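You operate a simulated robot arm through the tools that you are given. There is no shell and no other tool.

You are at the controls of a simulated two-armed robot. One attempt, no reset.

Task
Change the big display to the white plug, switch it on and turn it toward the desks.
Fine: plugs are moved before it is switched on; turn it about three quarters of the way or more; lay the old plug on the ledge, on its own cable's side of the socket.

Only the result counts: the job must be done as asked and must still hold three seconds after the hand-in. Knocking over, shifting, dropping, spilling or breaking anything else fails it.

Robot
Two 7-joint arms with two-finger parallel grippers on one trunk that stands fixed in place. Base frame: the origin is at the foot of the trunk, x ahead of it, y to its left, z up. Readings come in m, rad, newtons and seconds.
The left shoulder is at [0.067, 0.173, 1.206], the right one opposite. With the tool pointing down near the work surface each hand reaches from about 0.1 to 0.52 m from the base axis, measured 20 degrees to its own side. Payload 3.6 kg a hand.
The tool frame of a hand sits at the grasp point between the pads (the TCP): z along the fingers, y along the line on which they close. The tips reach 0.03 m beyond it. The gripper opens to 0.11 m. The fingers are 0.02 m wide and 0.01 m thick; the gripper's body (0.048 by 0.112 m) begins 0.055 m behind the TCP.
Orientation is that of the tool frame in the base frame, as [roll, pitch, yaw] about the fixed x, y, z axes, in that order (R = Rz(yaw) Ry(pitch) Rx(roll)). With the fingers straight down and closing along the base's y, the tool's x points along the base's -x, its y along +y and its z along -z.

Tools
- The arms move only by the tool apply_moves. It takes "left_rows", "right_rows" or both (then of equal length, played together; a hand with none holds still); each is a list of rows, each an object (a shift or turn left out is 0, a gripper value left out holds the last) with "offset": the shift along the base's x, y, z in units of 40 mm (1.0 is 40 mm), a list of three; "turn": the turn, a rotation vector about the base's x, y, z in units of 8 degrees (1.0 is 8 degrees), a list of three; "jaw": the opening in per cent of the stroke, from 0 (shut) to 100 (fully open). In form: [{"offset": [x, y, z], "turn": [ax, ay, az], "jaw": jaw}, ...]. A call has 1 to 20 rows; each row shifts and turns the commanded pose from where the row before left it. A call with a number of a shift or a turn outside -1 to 1 is refused whole. Each row takes 0.2 s and may step no farther than 0.05 m and 0.15 rad from the row before; otherwise, or with a gripper value out of range, the whole call is refused. Where a pose cannot be reached the arm comes as near as it can. A force on the tool above 90 N (or 10 N above the force at the start of the call, whichever is more), or a blocked arm, ends the call early, and 0.2 s more pass. Each finger travels about 0.153 m/s and halts on what it meets, pressing with about 39 N; the grip force reading is that of the motor and also rises with nothing between the fingers. The clock runs only during rows and for 0.2 s after the last one: add rows that do not move to give the fingers time. The reply holds the time, the measured pose of the TCP, the force on the tool along the base axes, the opening and the grip force, in the units named above and with some noise, with the torque about the TCP (base axes, N m) and any sound that the robot's microphone picked up.
- Cameras (640 x 400 px; columns grow to the right, rows downward): "scene" is now at [0.1289, -0.0577, 1.3683]; the picture's right is [-0.71, -0.70, 0.00], its down [-0.48, 0.49, -0.73] and it looks along [0.51, -0.52, -0.68] (base axes); focal length 291 px, centre (320, 200). "left" rides on the left gripper at [0.072, -0.017, -0.103] in its tool frame; the picture's right is [0.23, 0.97, 0.00], its down [-0.76, 0.18, -0.62] and it looks along [-0.61, 0.14, 0.78] (tool axes); focal length 222 px, centre (320, 200). "right" rides on the right gripper at [0.072, 0.017, -0.103] in its tool frame; the picture's right is [-0.23, 0.97, 0.00], its down [-0.76, -0.18, -0.62] and it looks along [-0.61, -0.14, 0.78] (tool axes); focal length 222 px, centre (320, 200).
- camera(camera): a new picture of that camera. It takes no simulated time.
- move_column(by): moves the trunk up (or, below 0, down) by that many m; the arms and the scene camera ride with it, the base frame stays. It gives what a move gives, with no picture.
- pan_tilt(pan, tilt): turns the head with the scene camera to pan (to the left, within 1.501 rad either way) and tilt (down, from -0.506 to 1.204), counted from straight ahead of the robot (the tilt from the chest, where the trunk bows). It gives what a move gives.
- probe_pixels(camera, pixels): for up to 12 pixels [column, row] of the newest picture of that camera ("zoom" is the newest enlarged one), the place [x, y, z] in the base frame of the surface seen there, good to about 0.002 m. It takes no simulated time.
- zoom(camera, box): a new picture of the part [left, top, right, bottom] of that camera's present view, enlarged. It takes no simulated time.
- hand_in(): hands the job in; it is judged then, once.

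Leave the grippers open and the arms clear of the work at the hand-in unless told otherwise.

The tools are called after "Request:" as a command line: name --argument value ..., lists and objects as JSON in quotes. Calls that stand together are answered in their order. apply_moves: Moves the arms, as the interface text tells. Its arguments: {"type":"object","properties":{"left_rows":{"type":"array","items":{"type":"object","properties":{"offset":{"type":"array","items":{"type":"number"}},"turn":{"type":"array","items":{"type":"number"}},"jaw":{"type":"number"}}}},"right_rows":{"type":"array","items":{"type":"object","properties":{"offset":{"type":"array","items":{"type":"number"}},"turn":{"type":"array","items":{"type":"number"}},"jaw":{"type":"number"}}}}},"required":[]} The other tools are called the same way: move_column (by) moves the trunk up or down; pan_tilt (pan, tilt) turns the head that bears the scene camera; camera (camera) takes a picture; probe_pixels (camera, pixels) gives the place of the surface under pixels of a picture; zoom (camera, box) takes an enlarged picture of a part of a camera's view; hand_in () hands the job in.

At the start:

```text
time_s: 0.0
left_eef_pos: [0.2827, -0.037, 1.0771]
left_tool_rot: [3.141, -0.001, 3.14]
left_ft_force: [0.2, -0.1, 0.3]
left_wrist_torque: [-0.04, -0.01, 0.01]
left_finger_gap: 0.1101
left_grasp_force: 0.1
right_eef_pos: [0.3457, -0.3663, 1.1303]
right_tool_rot: [-3.139, -0.002, 3.141]
right_ft_force: [0.2, -0.4, 0.9]
right_wrist_torque: [0.0, -0.02, 0.02]
right_finger_gap: 0.1102
right_grasp_force: 0.0
trunk travel left (down, up): [-0.321, 0.442]
head pan, tilt (commanded): [-0.791, 0.752]
```

scene: 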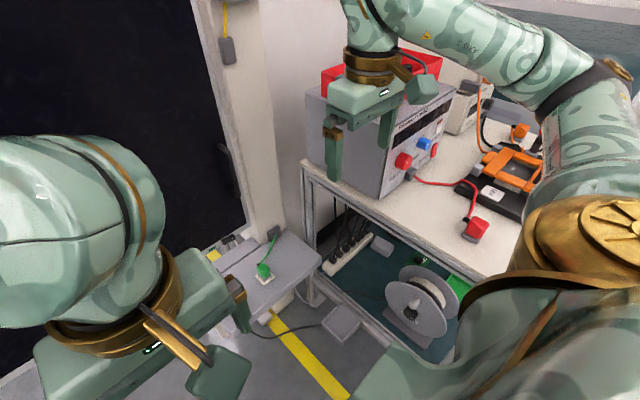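
right: 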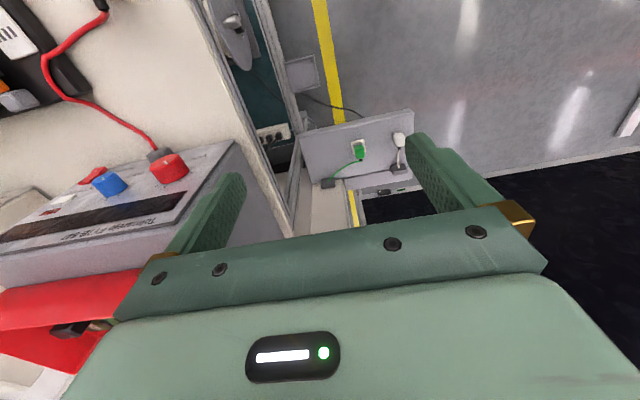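
left: 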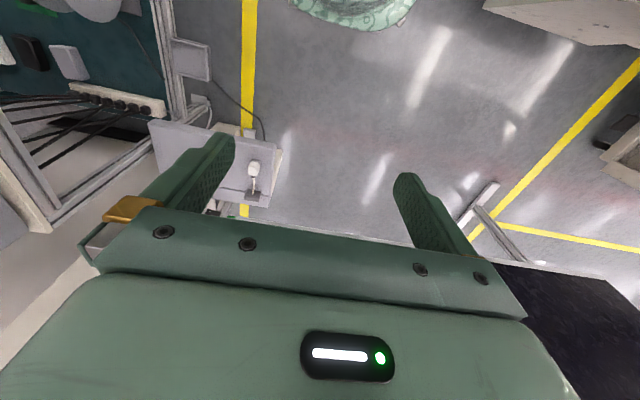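

I see a small grey ledge with a green plug in a socket (scene pixel ~264,270) and a white plug lying next to it. To the left is a large dark panel, which may be the big display. I'll zoom in on several views before I move anything.

Request:
zoom --camera "scene" --box '[180, 200, 360, 350]'

Request:
zoom --camera "right" --box '[270, 80, 450, 230]'

Request:
zoom --camera "left" --box '[130, 80, 330, 240]'

Request:
zoom --camera "scene" --box '[0, 0, 320, 200]'

```text
2.67 times, centred on (270, 275) of scene
```

zoom: 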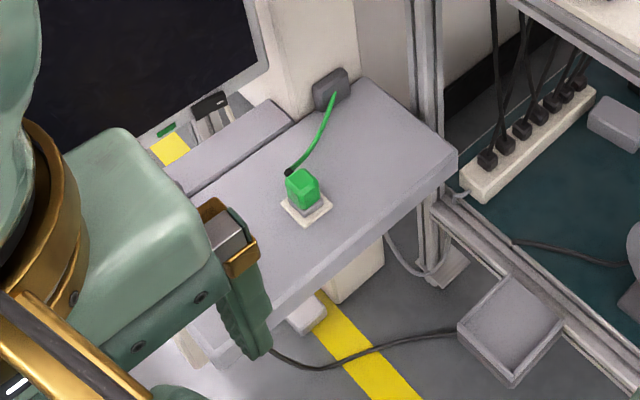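

```text
2.67 times, centred on (360, 155) of right
```

zoom: 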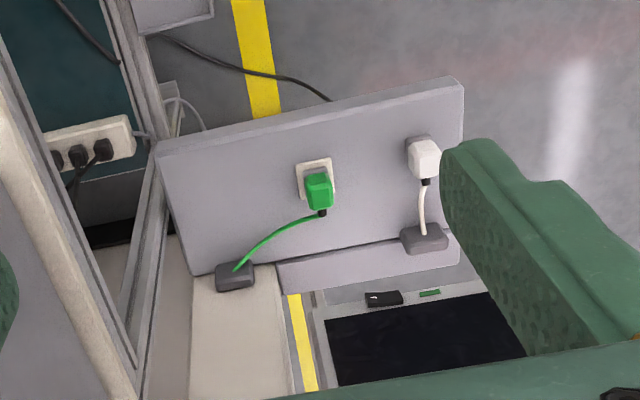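

```text
2.50 times, centred on (230, 160) of left
```

zoom: 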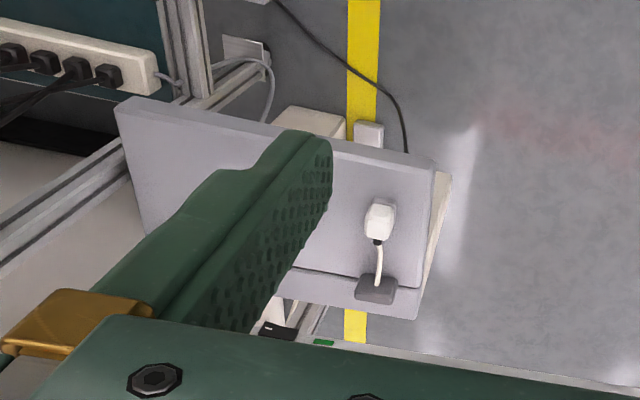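

```text
2.00 times, centred on (160, 100) of scene
```

zoom: 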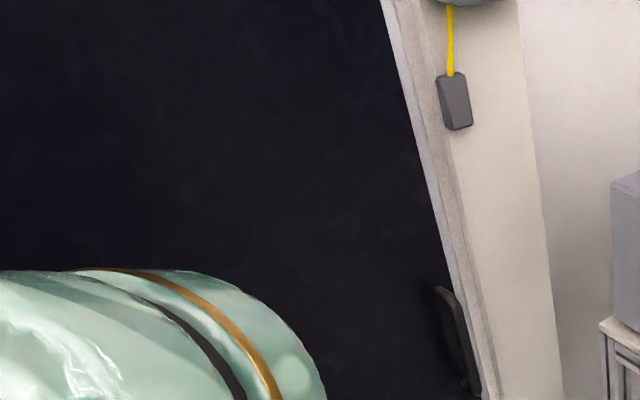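

The display's dark screen has what looks like a handle on its right edge (scene ~225,165), and there are small parts below it near (240,240). I'll probe these places and then turn the head for a wider view.

Request:
probe_pixels --camera "scene" --pixels '[[264, 267], [272, 235], [265, 283], [238, 230], [226, 165], [100, 80], [200, 50], [228, 50], [310, 255], [250, 250], [229, 240], [228, 130]]'

Request:
probe_pixels --camera "right" --pixels '[[358, 152], [399, 140], [399, 168], [327, 183], [355, 145], [380, 192], [391, 191], [410, 112], [302, 130], [325, 186], [346, 180], [398, 175]]'

Request:
pan_tilt --pan -0.2 --tilt 0.5

Request:
camera --camera "scene"

```text
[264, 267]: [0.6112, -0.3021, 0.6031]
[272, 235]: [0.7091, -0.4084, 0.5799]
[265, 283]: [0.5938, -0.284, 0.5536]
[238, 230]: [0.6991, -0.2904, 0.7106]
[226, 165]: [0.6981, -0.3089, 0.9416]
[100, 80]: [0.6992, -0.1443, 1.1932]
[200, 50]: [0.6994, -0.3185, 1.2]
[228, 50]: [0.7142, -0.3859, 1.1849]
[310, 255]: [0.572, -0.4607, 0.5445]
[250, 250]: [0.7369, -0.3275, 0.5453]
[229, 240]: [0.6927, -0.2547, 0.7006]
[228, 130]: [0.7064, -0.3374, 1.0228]
```

```text
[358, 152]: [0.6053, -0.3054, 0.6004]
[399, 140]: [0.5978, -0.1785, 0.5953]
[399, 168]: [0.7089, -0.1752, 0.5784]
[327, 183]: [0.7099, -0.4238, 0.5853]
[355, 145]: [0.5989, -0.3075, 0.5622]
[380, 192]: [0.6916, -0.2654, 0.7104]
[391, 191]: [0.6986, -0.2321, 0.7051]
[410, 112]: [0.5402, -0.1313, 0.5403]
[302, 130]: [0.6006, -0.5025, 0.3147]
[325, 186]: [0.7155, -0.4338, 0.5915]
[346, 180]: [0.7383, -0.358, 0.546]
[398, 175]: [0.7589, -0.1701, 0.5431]
```

```text
time_s: 1.0
left_eef_pos: [0.2827, -0.0377, 1.0777]
left_tool_rot: [-3.141, 0.0, 3.141]
left_ft_force: [0.0, 0.0, 0.3]
left_wrist_torque: [-0.02, 0.0, 0.01]
left_finger_gap: 0.1101
left_grasp_force: 0.1
right_eef_pos: [0.3451, -0.3671, 1.1294]
right_tool_rot: [-3.139, 0.0, -3.14]
right_ft_force: [-0.4, 0.0, -0.6]
right_wrist_torque: [-0.01, -0.03, 0.0]
right_finger_gap: 0.1102
right_grasp_force: 0.0
trunk travel left (down, up): [-0.321, 0.442]
head pan, tilt (commanded): [-0.201, 0.499]
```

```text
taken
```

scene: 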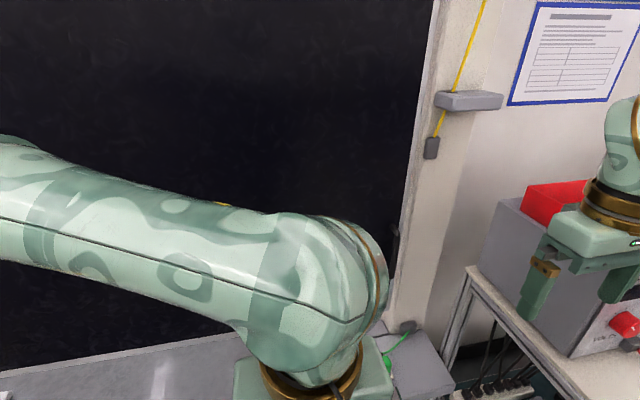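

The display face is a plane at x≈0.70, and the ledge sits below it at z≈0.545. The left arm blocks much of the view. I'll look further to the left and up, then down, to see the full layout.

Request:
pan_tilt --pan -0.3 --tilt -0.2

Request:
camera --camera "scene"

Request:
pan_tilt --pan 0.6 --tilt 0.2

Request:
camera --camera "scene"

Request:
pan_tilt --pan 1.4 --tilt 0.4

Request:
camera --camera "scene"

Request:
pan_tilt --pan -1.4 --tilt 0.5

Request:
camera --camera "scene"

```text
time_s: 2.1
left_eef_pos: [0.2831, -0.0364, 1.077]
left_tool_rot: [3.141, 0.001, -3.14]
left_ft_force: [-0.1, 0.5, -0.1]
left_wrist_torque: [0.0, -0.03, 0.01]
left_finger_gap: 0.1099
left_grasp_force: 0.1
right_eef_pos: [0.346, -0.3672, 1.1296]
right_tool_rot: [-3.141, 0.001, -3.14]
right_ft_force: [0.1, 0.6, -0.2]
right_wrist_torque: [0.0, 0.01, 0.0]
right_finger_gap: 0.1101
right_grasp_force: 0.0
trunk travel left (down, up): [-0.321, 0.442]
head pan, tilt (commanded): [-0.3, -0.201]
```

```text
taken
```

scene: 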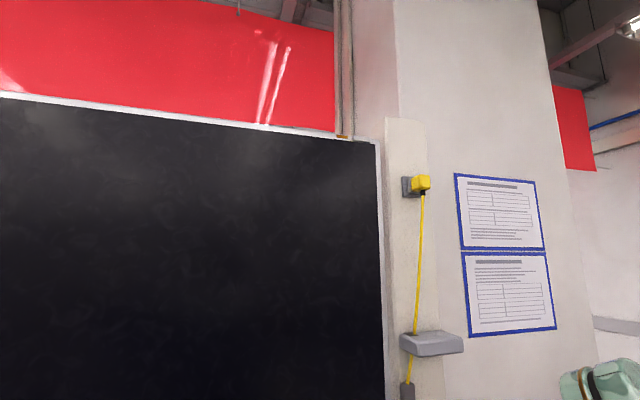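

```text
time_s: 3.3
left_eef_pos: [0.2825, -0.0383, 1.0776]
left_tool_rot: [-3.141, 0.001, 3.141]
left_ft_force: [0.6, -0.1, -0.2]
left_wrist_torque: [0.0, 0.01, 0.0]
left_finger_gap: 0.1101
left_grasp_force: 0.0
right_eef_pos: [0.3454, -0.3667, 1.1297]
right_tool_rot: [-3.141, 0.001, -3.139]
right_ft_force: [0.0, 0.2, -0.3]
right_wrist_torque: [0.01, 0.02, 0.0]
right_finger_gap: 0.1099
right_grasp_force: 0.1
trunk travel left (down, up): [-0.321, 0.442]
head pan, tilt (commanded): [0.6, 0.201]
```

```text
taken
```

scene: 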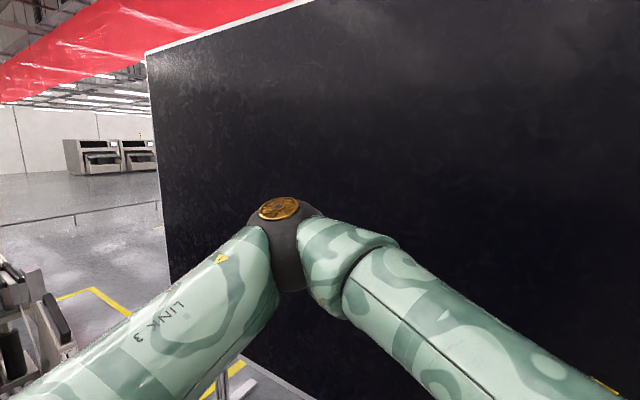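

```text
time_s: 4.4
left_eef_pos: [0.2834, -0.0374, 1.0765]
left_tool_rot: [-3.141, -0.002, -3.141]
left_ft_force: [0.6, 0.4, -0.3]
left_wrist_torque: [-0.01, 0.01, -0.05]
left_finger_gap: 0.1099
left_grasp_force: 0.1
right_eef_pos: [0.3448, -0.3678, 1.1304]
right_tool_rot: [-3.14, 0.0, -3.14]
right_ft_force: [0.6, 0.2, -0.2]
right_wrist_torque: [-0.02, 0.0, -0.02]
right_finger_gap: 0.11
right_grasp_force: 0.0
trunk travel left (down, up): [-0.321, 0.442]
head pan, tilt (commanded): [1.4, 0.4]
```

```text
taken
```

scene: 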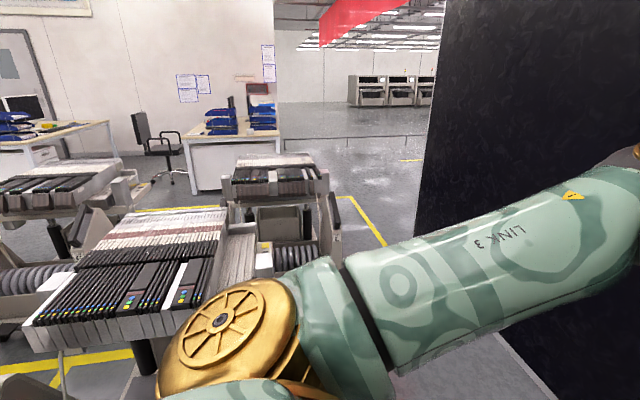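

```text
time_s: 6.9
left_eef_pos: [0.2835, -0.0376, 1.0778]
left_tool_rot: [-3.141, 0.0, 3.14]
left_ft_force: [0.1, -0.1, -0.2]
left_wrist_torque: [-0.01, 0.0, -0.02]
left_finger_gap: 0.11
left_grasp_force: 0.0
right_eef_pos: [0.3454, -0.3664, 1.1294]
right_tool_rot: [-3.141, 0.0, -3.138]
right_ft_force: [0.3, 0.4, -0.5]
right_wrist_torque: [-0.01, 0.01, 0.01]
right_finger_gap: 0.1099
right_grasp_force: 0.0
trunk travel left (down, up): [-0.321, 0.442]
head pan, tilt (commanded): [-1.4, 0.499]
```

```text
taken
```

scene: 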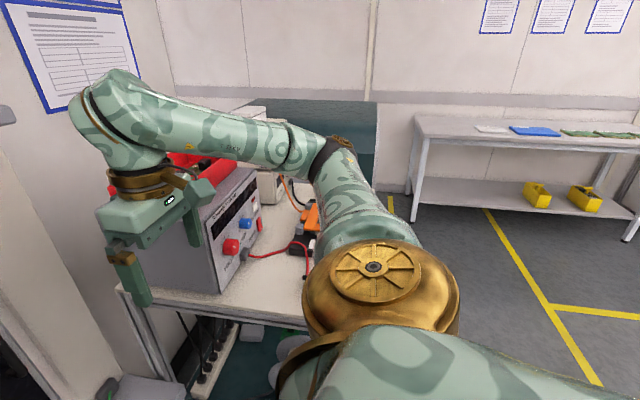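

The desks with a chair and laptop are to the robot's left (+y). A yellow plug and cord sit high on the post to the right of the display. I need a closer look at those, the display's lower edge and the handle, so I'll point the head down toward the ledge and display corner.

Request:
pan_tilt --pan -0.5 --tilt 0.15

Request:
camera --camera "scene"

Request:
zoom --camera "scene" --box '[220, 60, 420, 400]'

Request:
pan_tilt --pan -0.5 --tilt 0.85

Request:
camera --camera "scene"

```text
time_s: 8.1
left_eef_pos: [0.2823, -0.0383, 1.0784]
left_tool_rot: [3.141, 0.0, 3.141]
left_ft_force: [0.1, -0.5, -0.4]
left_wrist_torque: [0.02, -0.04, 0.03]
left_finger_gap: 0.11
left_grasp_force: 0.0
right_eef_pos: [0.3448, -0.3667, 1.1295]
right_tool_rot: [3.141, 0.0, -3.14]
right_ft_force: [1.0, 0.1, -0.1]
right_wrist_torque: [-0.01, 0.01, -0.01]
right_finger_gap: 0.11
right_grasp_force: 0.0
trunk travel left (down, up): [-0.321, 0.442]
head pan, tilt (commanded): [-0.499, 0.15]
```

```text
taken
```

scene: 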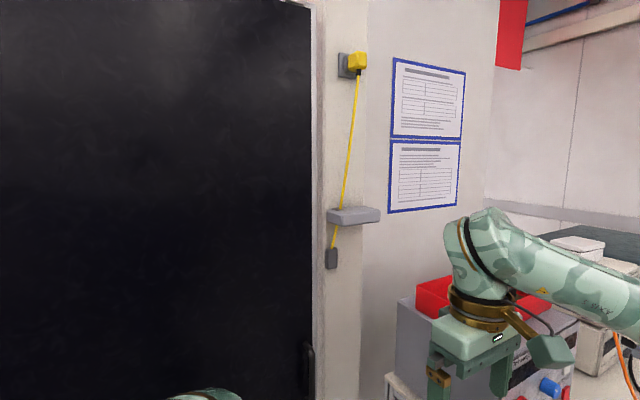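

```text
1.18 times, centred on (320, 230) of scene
```

zoom: 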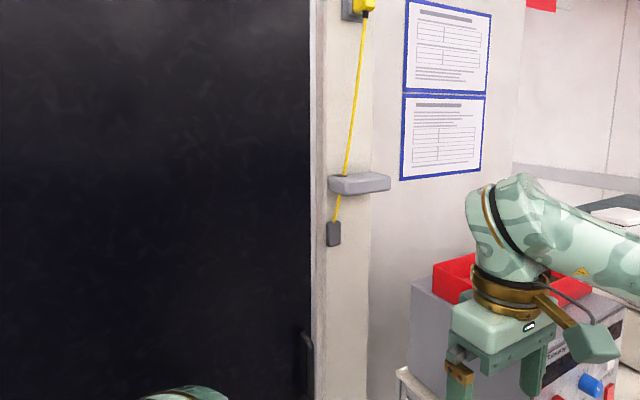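

```text
time_s: 9.1
left_eef_pos: [0.2834, -0.0375, 1.0777]
left_tool_rot: [-3.141, -0.001, -3.14]
left_ft_force: [-0.2, 0.6, 0.1]
left_wrist_torque: [-0.01, 0.0, 0.03]
left_finger_gap: 0.1102
left_grasp_force: 0.1
right_eef_pos: [0.3452, -0.3668, 1.1289]
right_tool_rot: [-3.14, 0.001, -3.141]
right_ft_force: [0.2, -0.2, -0.3]
right_wrist_torque: [0.0, -0.02, 0.01]
right_finger_gap: 0.11
right_grasp_force: 0.0
trunk travel left (down, up): [-0.321, 0.442]
head pan, tilt (commanded): [-0.499, 0.85]
```

```text
taken
```

scene: 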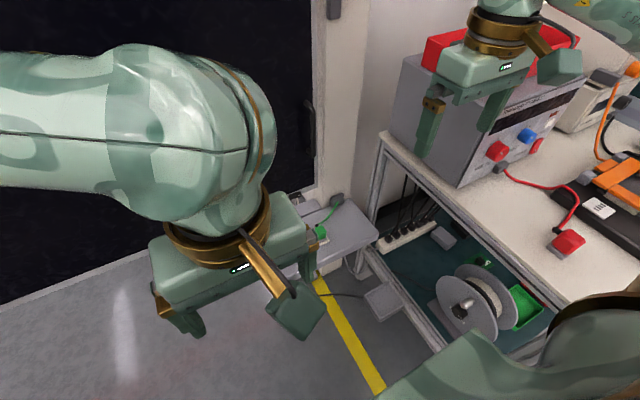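

The left arm hides the ledge and the display corner. I'll move the left hand about 0.28 m to the left at the same height, which stays clear of the display at x≈0.70.

Request:
apply_moves --left_rows '[{"offset": [0, 1, 0]}, {"offset": [0, 1, 0]}, {"offset": [0, 1, 0]}, {"offset": [0, 1, 0]}, {"offset": [0, 1, 0]}, {"offset": [0, 1, 0]}, {"offset": [0, 1, 0]}]'

Request:
camera --camera "scene"

Request:
camera --camera "left"

```text
time_s: 10.7
left_eef_pos: [0.2986, 0.2384, 1.0843]
left_tool_rot: [-3.14, -0.001, 3.14]
left_ft_force: [-0.1, -0.5, -0.5]
left_wrist_torque: [-0.01, 0.0, 0.01]
left_finger_gap: 0.1102
left_grasp_force: 0.1
left hand out of reach, approached as far as the arm can: row 5, 6
right_eef_pos: [0.345, -0.3654, 1.13]
right_tool_rot: [-3.14, 0.0, -3.14]
right_ft_force: [0.1, 1.0, 0.0]
right_wrist_torque: [0.0, -0.01, 0.0]
right_finger_gap: 0.1099
right_grasp_force: 0.0
trunk travel left (down, up): [-0.321, 0.442]
head pan, tilt (commanded): [-0.499, 0.85]
```

```text
taken
```

scene: 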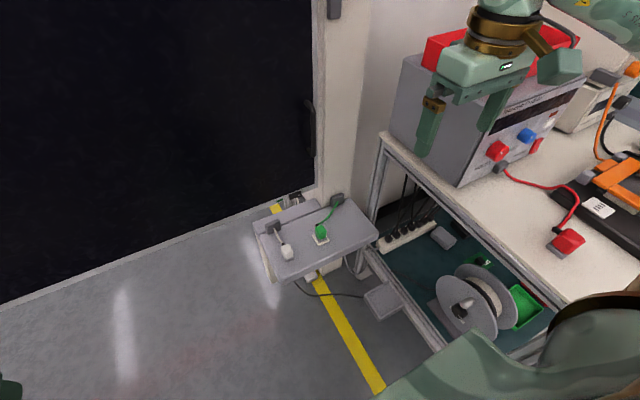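

```text
taken
```

left: 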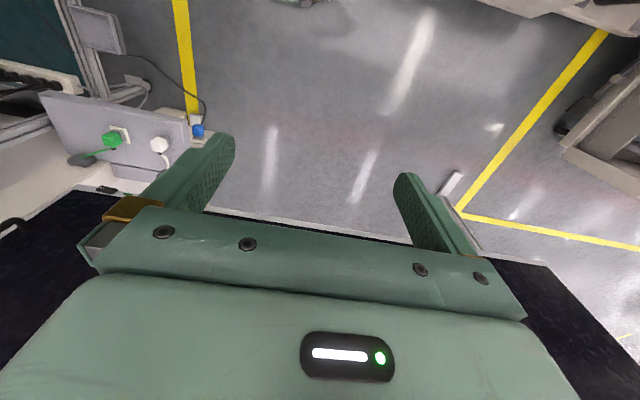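

Now the ledge and corner are visible. I'll zoom in on the ledge, the display's lower right corner and the handle.

Request:
zoom --camera "scene" --box '[240, 170, 400, 290]'

Request:
zoom --camera "scene" --box '[260, 80, 360, 210]'

Request:
zoom --camera "left" --box '[0, 80, 240, 240]'

```text
3.33 times, centred on (320, 230) of scene
```

zoom: 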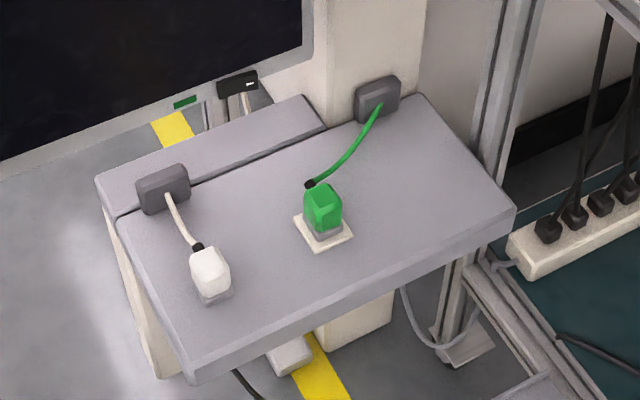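

```text
3.08 times, centred on (310, 145) of scene
```

zoom: 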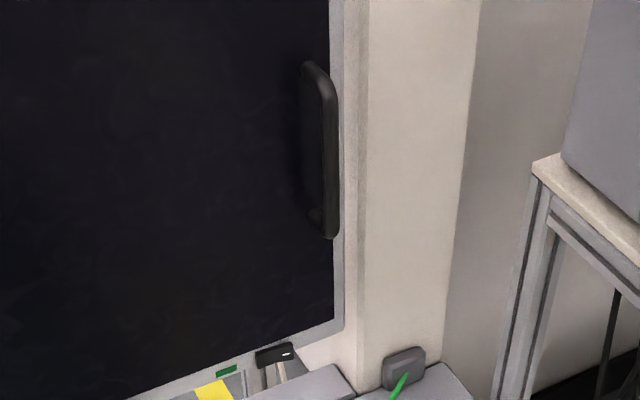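

```text
2.50 times, centred on (120, 160) of left
```

zoom: 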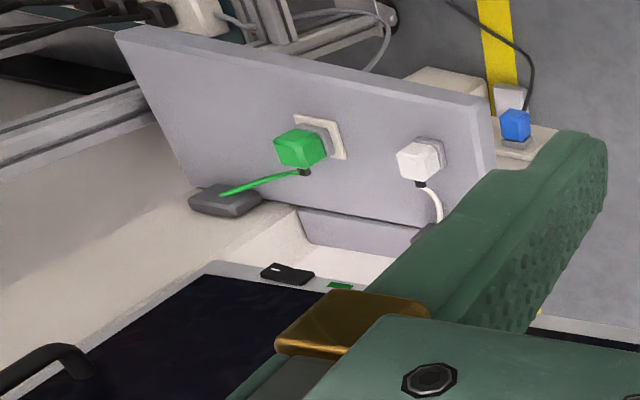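

I see the green plug in the socket plate, the white plug parked on a block, and a blue plug lower down. A black switch-like piece with a white mark sits under the display's lower right edge, and there's a black vertical handle on the right edge. Next I'll find the display's extents and where its hinge is.

Request:
probe_pixels --camera "scene" --pixels '[[310, 100], [310, 155], [318, 130], [295, 197], [299, 199], [290, 200], [318, 100], [0, 295], [277, 208], [330, 10], [330, 150], [323, 160]]'

Request:
pan_tilt --pan 0.5 --tilt -0.3

Request:
camera --camera "scene"

Request:
pan_tilt --pan 0.6 --tilt 0.6

Request:
camera --camera "scene"

```text
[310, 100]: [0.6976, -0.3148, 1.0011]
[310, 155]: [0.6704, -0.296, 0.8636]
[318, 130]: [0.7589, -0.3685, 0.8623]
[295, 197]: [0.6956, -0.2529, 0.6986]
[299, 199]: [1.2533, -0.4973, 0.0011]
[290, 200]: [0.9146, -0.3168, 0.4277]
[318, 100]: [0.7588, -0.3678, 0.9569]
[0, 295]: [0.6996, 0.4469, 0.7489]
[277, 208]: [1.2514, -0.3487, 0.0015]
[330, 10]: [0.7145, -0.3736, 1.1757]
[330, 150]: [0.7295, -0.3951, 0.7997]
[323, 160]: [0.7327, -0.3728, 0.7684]
```

```text
time_s: 12.1
left_eef_pos: [0.2995, 0.2379, 1.085]
left_tool_rot: [-3.14, -0.001, 3.141]
left_ft_force: [0.2, -0.5, 0.1]
left_wrist_torque: [-0.01, -0.01, -0.02]
left_finger_gap: 0.1099
left_grasp_force: 0.1
right_eef_pos: [0.3453, -0.3664, 1.1294]
right_tool_rot: [-3.14, 0.001, -3.139]
right_ft_force: [0.3, -0.3, -0.1]
right_wrist_torque: [-0.01, 0.03, -0.04]
right_finger_gap: 0.1099
right_grasp_force: 0.0
trunk travel left (down, up): [-0.321, 0.442]
head pan, tilt (commanded): [0.499, -0.3]
```

```text
taken
```

scene: 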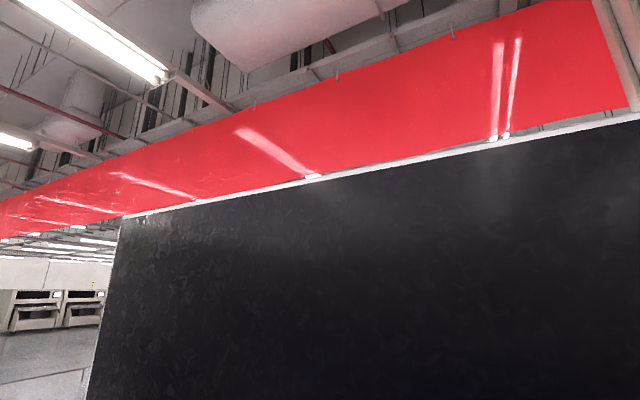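

```text
time_s: 13.3
left_eef_pos: [0.2989, 0.2374, 1.0848]
left_tool_rot: [3.142, -0.001, -3.141]
left_ft_force: [-0.8, 0.1, -0.4]
left_wrist_torque: [0.01, -0.01, 0.01]
left_finger_gap: 0.11
left_grasp_force: 0.0
right_eef_pos: [0.345, -0.3671, 1.1284]
right_tool_rot: [-3.141, -0.001, -3.14]
right_ft_force: [-0.2, -0.2, -0.3]
right_wrist_torque: [0.01, 0.02, -0.02]
right_finger_gap: 0.1098
right_grasp_force: 0.1
trunk travel left (down, up): [-0.321, 0.442]
head pan, tilt (commanded): [0.6, 0.6]
```

```text
taken
```

scene: 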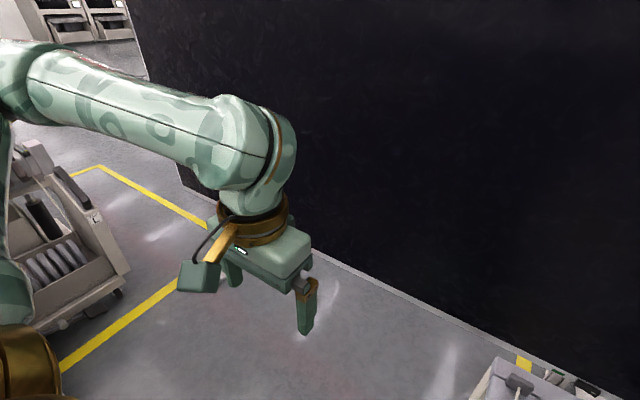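

I'll probe the display's left edge and bottom to measure its width.

Request:
probe_pixels --camera "scene" --pixels '[[130, 20], [150, 90], [187, 190], [183, 186], [400, 290], [600, 385], [620, 390], [588, 387], [554, 374], [563, 380], [522, 364], [575, 375]]'

Request:
zoom --camera "scene" --box '[480, 320, 640, 400]'

```text
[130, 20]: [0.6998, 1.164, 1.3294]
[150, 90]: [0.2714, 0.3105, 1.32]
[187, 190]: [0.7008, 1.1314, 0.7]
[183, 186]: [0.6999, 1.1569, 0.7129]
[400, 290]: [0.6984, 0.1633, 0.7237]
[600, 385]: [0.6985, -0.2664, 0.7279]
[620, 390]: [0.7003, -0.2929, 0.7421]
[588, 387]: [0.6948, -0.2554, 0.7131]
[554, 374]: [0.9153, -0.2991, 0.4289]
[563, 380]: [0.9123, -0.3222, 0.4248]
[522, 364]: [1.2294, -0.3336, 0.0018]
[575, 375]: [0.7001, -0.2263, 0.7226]
```

```text
4.00 times, centred on (560, 360) of scene
```

zoom: 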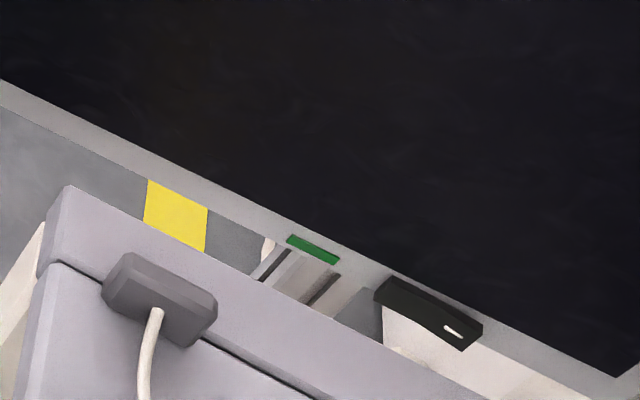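

The display spans y≈-0.335 to 1.165, about 1.5 m wide. I still need its hinge, so I'll look at the top right corner and the gap to the post.

Request:
pan_tilt --pan -0.45 --tilt -0.35

Request:
camera --camera "scene"

Request:
zoom --camera "scene" --box '[240, 80, 440, 280]'

Request:
probe_pixels --camera "scene" --pixels '[[300, 200], [300, 230], [320, 300], [345, 300], [320, 180], [345, 180], [310, 100], [300, 215], [330, 215], [370, 215], [350, 250], [375, 250]]'

```text
time_s: 14.6
left_eef_pos: [0.2998, 0.2376, 1.085]
left_tool_rot: [3.141, -0.003, 3.142]
left_ft_force: [-0.4, 0.3, -0.4]
left_wrist_torque: [0.01, 0.02, 0.02]
left_finger_gap: 0.1101
left_grasp_force: 0.1
right_eef_pos: [0.3445, -0.367, 1.1302]
right_tool_rot: [-3.139, -0.002, -3.139]
right_ft_force: [0.2, 0.3, -0.4]
right_wrist_torque: [-0.02, -0.04, -0.02]
right_finger_gap: 0.1099
right_grasp_force: 0.0
trunk travel left (down, up): [-0.321, 0.442]
head pan, tilt (commanded): [-0.45, -0.351]
```

```text
taken
```

scene: 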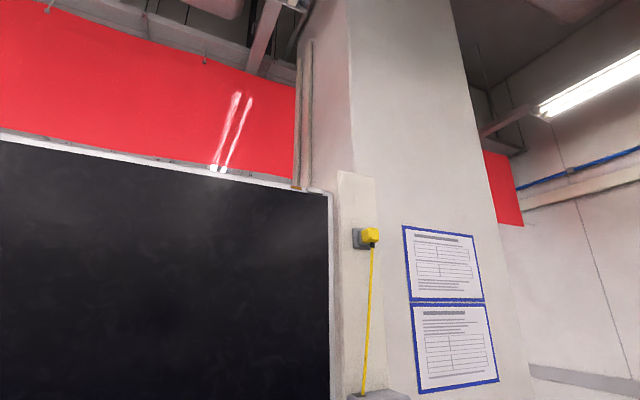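

```text
2.00 times, centred on (340, 180) of scene
```

zoom: 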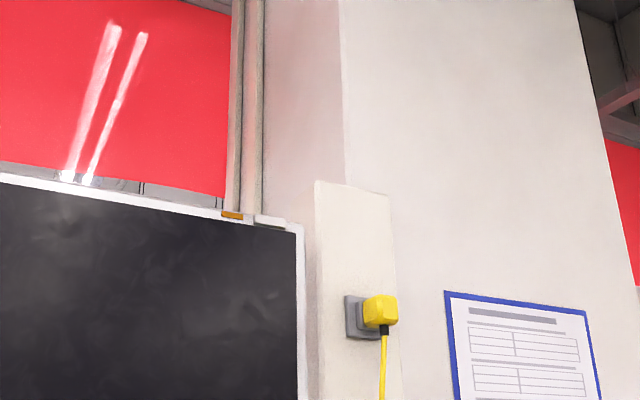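

```text
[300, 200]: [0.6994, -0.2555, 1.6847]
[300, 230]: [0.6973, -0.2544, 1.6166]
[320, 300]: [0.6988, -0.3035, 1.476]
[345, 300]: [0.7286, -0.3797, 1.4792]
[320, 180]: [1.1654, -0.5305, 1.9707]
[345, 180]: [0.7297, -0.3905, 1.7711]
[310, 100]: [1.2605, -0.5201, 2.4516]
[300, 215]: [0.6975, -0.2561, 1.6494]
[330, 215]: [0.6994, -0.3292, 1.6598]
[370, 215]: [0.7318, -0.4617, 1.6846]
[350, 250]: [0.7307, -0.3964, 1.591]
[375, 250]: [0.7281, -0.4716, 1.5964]
```

The display is a slab about 1.5 × 1.0 m (z 0.70 to 1.70) next to a fixed post. Before moving the right arm lower I need the bench geometry, so I'll look that way.

Request:
pan_tilt --pan -0.9 --tilt 0.7

Request:
camera --camera "scene"

Request:
probe_pixels --camera "scene" --pixels '[[270, 155], [265, 190], [330, 200], [440, 240], [380, 130], [300, 120], [340, 75], [490, 270], [210, 260], [230, 300], [300, 270], [400, 290]]'

```text
time_s: 15.9
left_eef_pos: [0.299, 0.2376, 1.0844]
left_tool_rot: [-3.141, -0.002, 3.142]
left_ft_force: [0.9, 0.0, 0.4]
left_wrist_torque: [0.04, 0.0, 0.02]
left_finger_gap: 0.11
left_grasp_force: 0.0
right_eef_pos: [0.3457, -0.3668, 1.1304]
right_tool_rot: [-3.139, 0.001, -3.14]
right_ft_force: [0.5, 0.7, -0.4]
right_wrist_torque: [0.02, -0.01, -0.02]
right_finger_gap: 0.1099
right_grasp_force: 0.1
trunk travel left (down, up): [-0.321, 0.442]
head pan, tilt (commanded): [-0.901, 0.7]
```

```text
taken
```

scene: 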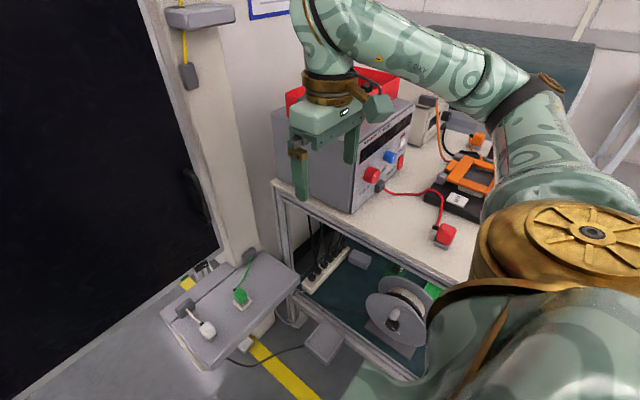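

```text
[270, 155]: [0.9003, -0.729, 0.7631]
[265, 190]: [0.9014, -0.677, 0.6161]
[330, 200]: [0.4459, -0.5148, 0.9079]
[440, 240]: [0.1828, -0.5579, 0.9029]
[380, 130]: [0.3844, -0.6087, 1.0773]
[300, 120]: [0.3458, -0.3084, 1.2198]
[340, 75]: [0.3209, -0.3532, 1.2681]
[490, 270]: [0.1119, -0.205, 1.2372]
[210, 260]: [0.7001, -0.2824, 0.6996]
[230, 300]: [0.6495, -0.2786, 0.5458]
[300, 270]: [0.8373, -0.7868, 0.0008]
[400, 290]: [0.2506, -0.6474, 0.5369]
```

The bench top is at z≈0.905 with its near edge at y≈-0.50, and the instrument box stands on it. Before lowering the trunk I'll check where the right elbow and forearm sit relative to the box.

Request:
pan_tilt --pan -1.3 --tilt 0.45

Request:
camera --camera "scene"

Request:
probe_pixels --camera "scene" --pixels '[[300, 160], [230, 145], [150, 120], [100, 110], [170, 180], [160, 210], [340, 170], [230, 180], [330, 220], [190, 265], [130, 215], [290, 220]]'

```text
time_s: 16.8
left_eef_pos: [0.2994, 0.2374, 1.0838]
left_tool_rot: [-3.141, -0.003, 3.141]
left_ft_force: [0.1, -0.1, -1.6]
left_wrist_torque: [-0.02, 0.04, 0.02]
left_finger_gap: 0.1099
left_grasp_force: 0.0
right_eef_pos: [0.3442, -0.3664, 1.1297]
right_tool_rot: [-3.139, 0.0, -3.14]
right_ft_force: [0.0, -1.2, 0.4]
right_wrist_torque: [0.01, -0.03, 0.03]
right_finger_gap: 0.1098
right_grasp_force: 0.0
trunk travel left (down, up): [-0.321, 0.442]
head pan, tilt (commanded): [-1.3, 0.45]
```

```text
taken
```

scene: 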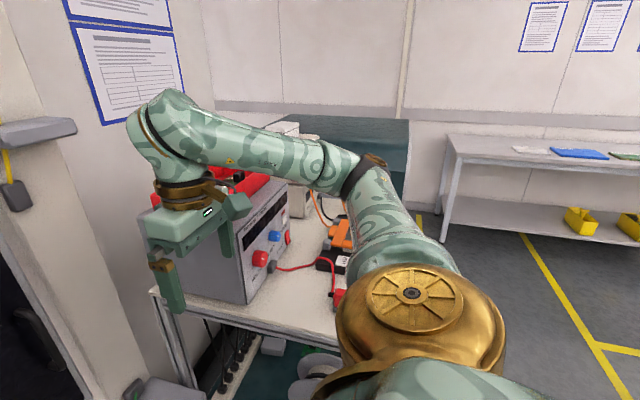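

```text
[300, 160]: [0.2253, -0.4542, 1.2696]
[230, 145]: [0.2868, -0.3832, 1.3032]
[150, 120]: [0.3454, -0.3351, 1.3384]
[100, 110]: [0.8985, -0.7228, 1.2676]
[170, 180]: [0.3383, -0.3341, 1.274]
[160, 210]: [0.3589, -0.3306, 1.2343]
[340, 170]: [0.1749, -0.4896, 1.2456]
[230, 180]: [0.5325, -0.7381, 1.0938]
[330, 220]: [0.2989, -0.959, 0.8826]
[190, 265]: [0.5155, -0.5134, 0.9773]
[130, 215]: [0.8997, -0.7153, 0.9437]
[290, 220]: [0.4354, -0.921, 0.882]
```

The right elbow is near (0.17,-0.52,1.22), so lowering the trunk now would put it into the bench. I'll first extend the right hand forward and toward the middle, which draws the elbow inward, and then re-check.

Request:
apply_moves --right_rows '[{"offset": [0.7, 0.5, -0.3]}, {"offset": [0.7, 0.5, -0.3]}, {"offset": [0.7, 0.5, -0.3]}, {"offset": [0.7, 0.5, -0.3]}, {"offset": [0.7, 0.5, -0.3]}]'

Request:
camera --camera "scene"

Request:
camera --camera "right"

```text
time_s: 18.0
left_eef_pos: [0.3, 0.2382, 1.0848]
left_tool_rot: [-3.141, -0.004, 3.141]
left_ft_force: [-0.7, 1.0, -1.1]
left_wrist_torque: [0.0, 0.01, -0.01]
left_finger_gap: 0.1099
left_grasp_force: 0.1
right_eef_pos: [0.4879, -0.2657, 1.0698]
right_tool_rot: [-3.141, 0.001, -3.14]
right_ft_force: [0.9, -0.9, -0.6]
right_wrist_torque: [-0.01, 0.01, -0.01]
right_finger_gap: 0.11
right_grasp_force: 0.1
trunk travel left (down, up): [-0.321, 0.442]
head pan, tilt (commanded): [-1.3, 0.45]
```

```text
taken
```

scene: 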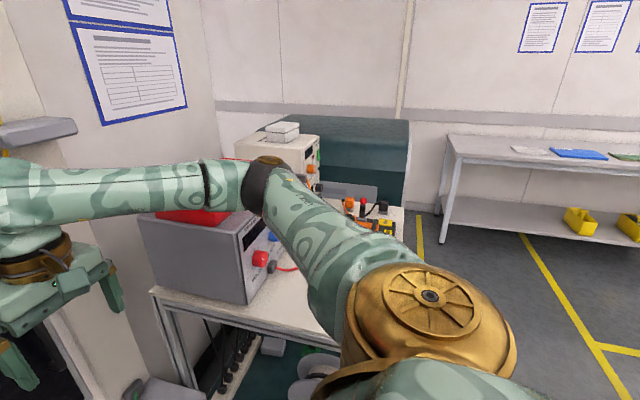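

```text
taken
```

right: 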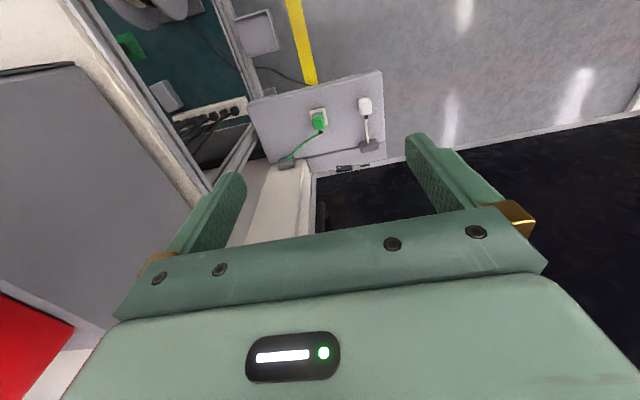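

The arm is now more extended. I'll probe the elbow and forearm positions.

Request:
probe_pixels --camera "scene" --pixels '[[265, 180], [275, 200], [255, 210], [200, 195], [120, 195], [320, 230], [330, 280], [345, 310], [160, 260], [250, 290], [250, 225], [60, 260]]'

```text
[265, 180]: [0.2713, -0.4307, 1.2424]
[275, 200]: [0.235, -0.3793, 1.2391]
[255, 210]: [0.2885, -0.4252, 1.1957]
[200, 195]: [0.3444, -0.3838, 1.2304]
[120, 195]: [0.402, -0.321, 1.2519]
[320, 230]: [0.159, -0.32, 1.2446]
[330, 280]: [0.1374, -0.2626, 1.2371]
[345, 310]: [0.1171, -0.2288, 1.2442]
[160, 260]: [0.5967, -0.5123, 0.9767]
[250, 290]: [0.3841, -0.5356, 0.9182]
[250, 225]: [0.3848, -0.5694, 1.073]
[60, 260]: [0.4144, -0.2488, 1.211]
```

The elbow's outer surface is around y≈-0.49 and the instrument box starts at y≈-0.51, x≥0.38. Lowering the trunk by 0.12 m keeps the elbow above bench height and clear, so I'll do that and check.

Request:
move_column --by -0.12

Request:
camera --camera "scene"

Request:
camera --camera "right"

```text
time_s: 19.5
left_eef_pos: [0.3248, 0.2375, 0.9347]
left_tool_rot: [-3.141, -0.125, 3.141]
left_ft_force: [0.1, -0.4, -0.1]
left_wrist_torque: [-0.02, 0.0, -0.01]
left_finger_gap: 0.1099
left_grasp_force: 0.1
right_eef_pos: [0.4854, -0.2668, 0.9501]
right_tool_rot: [3.14, 0.001, -3.14]
right_ft_force: [-0.3, 0.6, -0.2]
right_wrist_torque: [0.01, -0.01, 0.0]
right_finger_gap: 0.1101
right_grasp_force: 0.1
trunk travel left (down, up): [-0.201, 0.562]
head pan, tilt (commanded): [-1.3, 0.45]
```

```text
taken
```

scene: 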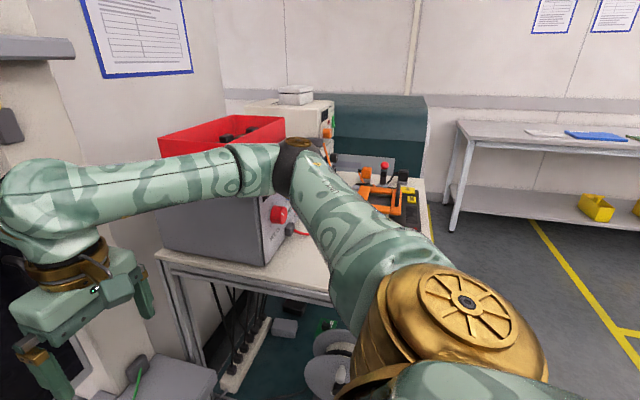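

```text
taken
```

right: 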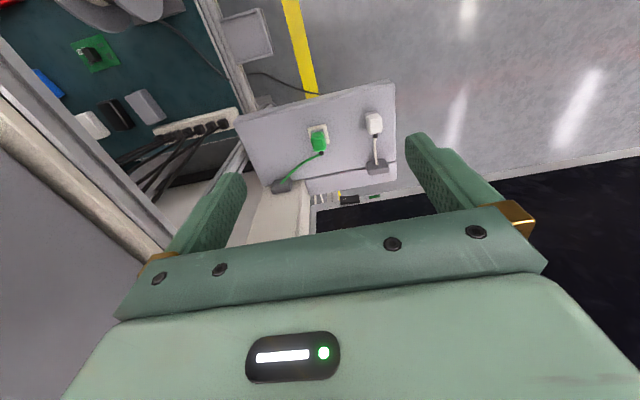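

The wrist view shows the ledge clearly. I'd like to look under the display with the left arm's camera, since the left side looks freer, so I'll check for obstacles on that side first.

Request:
pan_tilt --pan 1.1 --tilt 0.8

Request:
camera --camera "scene"

Request:
probe_pixels --camera "scene" --pixels '[[60, 100], [150, 120], [200, 150], [250, 100], [100, 200], [240, 250], [300, 60], [180, 60], [120, 40], [40, 40], [320, 250], [250, 180]]'

```text
time_s: 21.7
left_eef_pos: [0.3263, 0.2369, 0.9353]
left_tool_rot: [-3.14, -0.125, 3.141]
left_ft_force: [-0.4, -1.0, 0.8]
left_wrist_torque: [0.05, 0.01, 0.0]
left_finger_gap: 0.1101
left_grasp_force: 0.1
right_eef_pos: [0.4856, -0.267, 0.9502]
right_tool_rot: [3.141, 0.001, -3.139]
right_ft_force: [0.0, 0.7, 0.4]
right_wrist_torque: [-0.02, -0.01, 0.01]
right_finger_gap: 0.1101
right_grasp_force: 0.1
trunk travel left (down, up): [-0.201, 0.562]
head pan, tilt (commanded): [1.1, 0.799]
```

```text
taken
```

scene: 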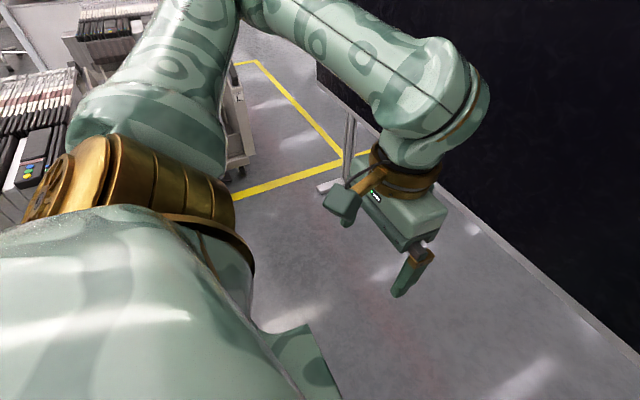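

```text
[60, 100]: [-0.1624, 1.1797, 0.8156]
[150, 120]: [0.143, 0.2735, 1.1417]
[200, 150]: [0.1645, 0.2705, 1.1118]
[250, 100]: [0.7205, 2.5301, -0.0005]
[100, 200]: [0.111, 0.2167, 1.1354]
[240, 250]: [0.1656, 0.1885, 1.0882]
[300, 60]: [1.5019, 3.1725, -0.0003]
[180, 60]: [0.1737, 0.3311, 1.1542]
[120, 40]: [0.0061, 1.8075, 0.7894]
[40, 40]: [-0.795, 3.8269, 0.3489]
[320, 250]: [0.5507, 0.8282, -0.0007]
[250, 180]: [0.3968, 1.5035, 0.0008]
```

There's a silver pole with a foot under the left part of the display. I'll probe it and zoom in.

Request:
probe_pixels --camera "scene" --pixels '[[350, 130], [350, 150], [328, 185], [347, 175], [355, 120], [335, 90], [318, 70]]'

Request:
zoom --camera "scene" --box '[280, 50, 440, 210]'

```text
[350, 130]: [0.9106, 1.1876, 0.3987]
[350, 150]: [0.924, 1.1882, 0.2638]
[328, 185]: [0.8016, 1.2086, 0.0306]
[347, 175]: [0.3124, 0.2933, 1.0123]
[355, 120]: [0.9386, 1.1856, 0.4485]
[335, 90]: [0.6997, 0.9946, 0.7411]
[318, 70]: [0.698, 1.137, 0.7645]
```

```text
2.50 times, centred on (360, 130) of scene
```

zoom: 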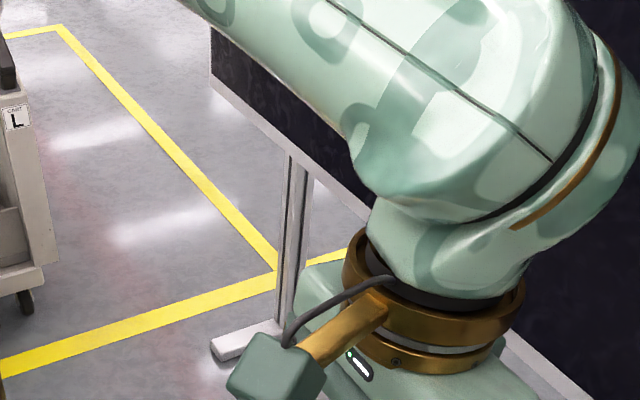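

Two poles stand about 0.2 m behind the display, at y≈1.19 and y≈-0.30. I'll bring the left hand low and tilt its camera up to look under and behind the display.

Request:
apply_moves --left_rows '[{"offset": [0.35, -0.4, -0.8], "turn": [0, -0.5, 0]}, {"offset": [0.35, -0.4, -0.9], "turn": [0, -0.5, 0]}, {"offset": [0.35, -0.4, -0.9], "turn": [0, -0.5, 0]}, {"offset": [0.35, -0.4, -0.9], "turn": [0, -0.5, 0]}, {"offset": [0.3, -0.4, -0.9], "turn": [0, -0.5, 0]}, {"offset": [0.3, -0.4, -0.9], "turn": [0, -0.5, 0]}, {"offset": [0, 0, -0.9], "turn": [0, -0.5, 0]}, {"offset": [0, 0, -0.9], "turn": [0, -0.5, 0]}]'

Request:
camera --camera "left"

```text
time_s: 23.5
left_eef_pos: [0.4065, 0.1389, 0.6503]
left_tool_rot: [-3.141, 0.437, 3.141]
left_ft_force: [-0.4, -0.1, -1.0]
left_wrist_torque: [0.01, 0.0, -0.04]
left_finger_gap: 0.11
left_grasp_force: 0.0
right_eef_pos: [0.4856, -0.2662, 0.9497]
right_tool_rot: [-3.14, 0.0, -3.14]
right_ft_force: [-0.2, 0.1, -0.3]
right_wrist_torque: [-0.03, 0.02, -0.02]
right_finger_gap: 0.1101
right_grasp_force: 0.1
trunk travel left (down, up): [-0.201, 0.562]
head pan, tilt (commanded): [1.1, 0.799]
```

```text
taken
```

left: 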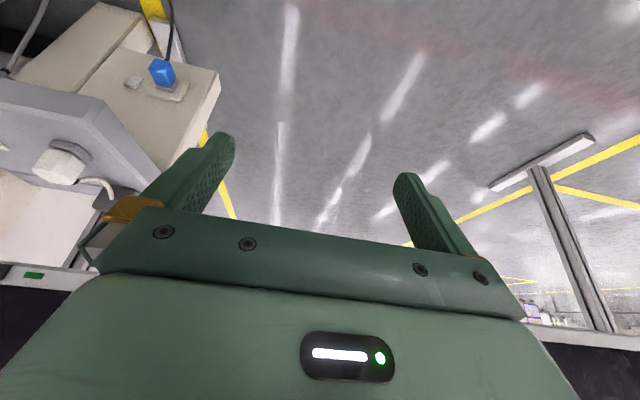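

The hand itself blocks the upward view, but this angle shows the white plug on its park block and a blue plug on a lower box. I'll find out how the display pivots later, by gently pulling the handle. Now I'll measure the plugs precisely from the right camera.

Request:
camera --camera "right"

Request:
zoom --camera "right" --box '[230, 80, 430, 220]'

Request:
zoom --camera "left" --box '[0, 60, 240, 300]'

```text
taken
```

right: 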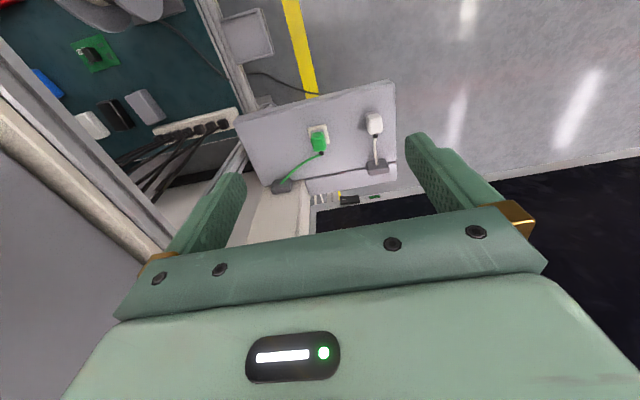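

```text
2.86 times, centred on (330, 150) of right
```

zoom: 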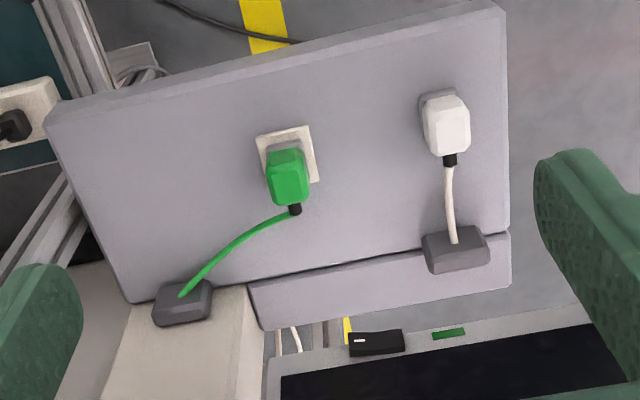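

```text
1.67 times, centred on (120, 180) of left
```

zoom: 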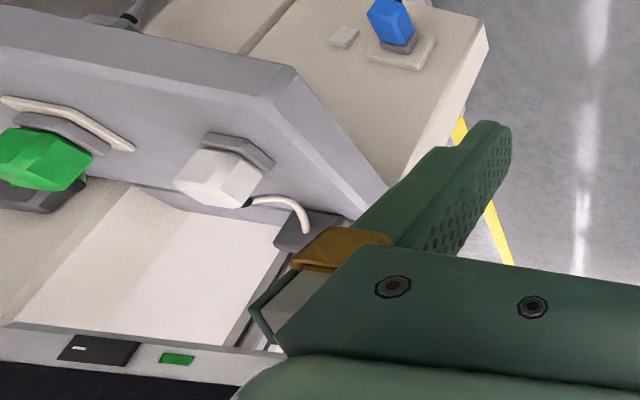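

I'll re-zoom the right view on the plugs and probe their outline points.

Request:
zoom --camera "right" --box '[280, 90, 400, 200]'

```text
3.64 times, centred on (340, 145) of right
```

zoom: 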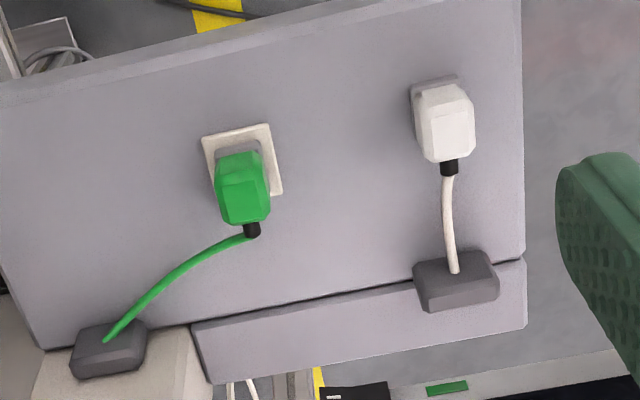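

Request:
probe_pixels --camera "zoom" --pixels '[[243, 195], [225, 195], [265, 195], [240, 160], [245, 215], [237, 143], [206, 140], [265, 130], [278, 190], [214, 195], [240, 173], [252, 228]]'

Request:
probe_pixels --camera "zoom" --pixels '[[446, 125], [428, 125], [468, 125], [445, 92], [448, 155], [435, 83], [415, 115], [447, 110], [449, 166], [455, 262], [110, 345], [110, 180]]'

```text
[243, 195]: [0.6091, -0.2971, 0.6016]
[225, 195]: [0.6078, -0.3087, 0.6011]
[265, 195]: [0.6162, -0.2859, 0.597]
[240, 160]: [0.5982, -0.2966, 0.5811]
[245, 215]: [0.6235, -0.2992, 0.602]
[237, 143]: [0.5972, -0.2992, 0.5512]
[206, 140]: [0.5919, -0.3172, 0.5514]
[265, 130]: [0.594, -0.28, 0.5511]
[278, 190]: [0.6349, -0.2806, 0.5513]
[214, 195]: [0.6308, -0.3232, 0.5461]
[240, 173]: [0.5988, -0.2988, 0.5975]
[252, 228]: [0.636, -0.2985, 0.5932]
```

```text
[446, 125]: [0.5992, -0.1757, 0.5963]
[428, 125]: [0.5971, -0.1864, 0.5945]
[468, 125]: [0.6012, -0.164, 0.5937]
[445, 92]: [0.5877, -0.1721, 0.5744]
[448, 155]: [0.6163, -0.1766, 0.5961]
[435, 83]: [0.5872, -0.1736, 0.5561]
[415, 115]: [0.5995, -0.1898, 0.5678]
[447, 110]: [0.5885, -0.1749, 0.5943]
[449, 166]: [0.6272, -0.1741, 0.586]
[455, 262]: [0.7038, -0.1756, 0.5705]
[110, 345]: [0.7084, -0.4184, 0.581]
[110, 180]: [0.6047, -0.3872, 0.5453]
```

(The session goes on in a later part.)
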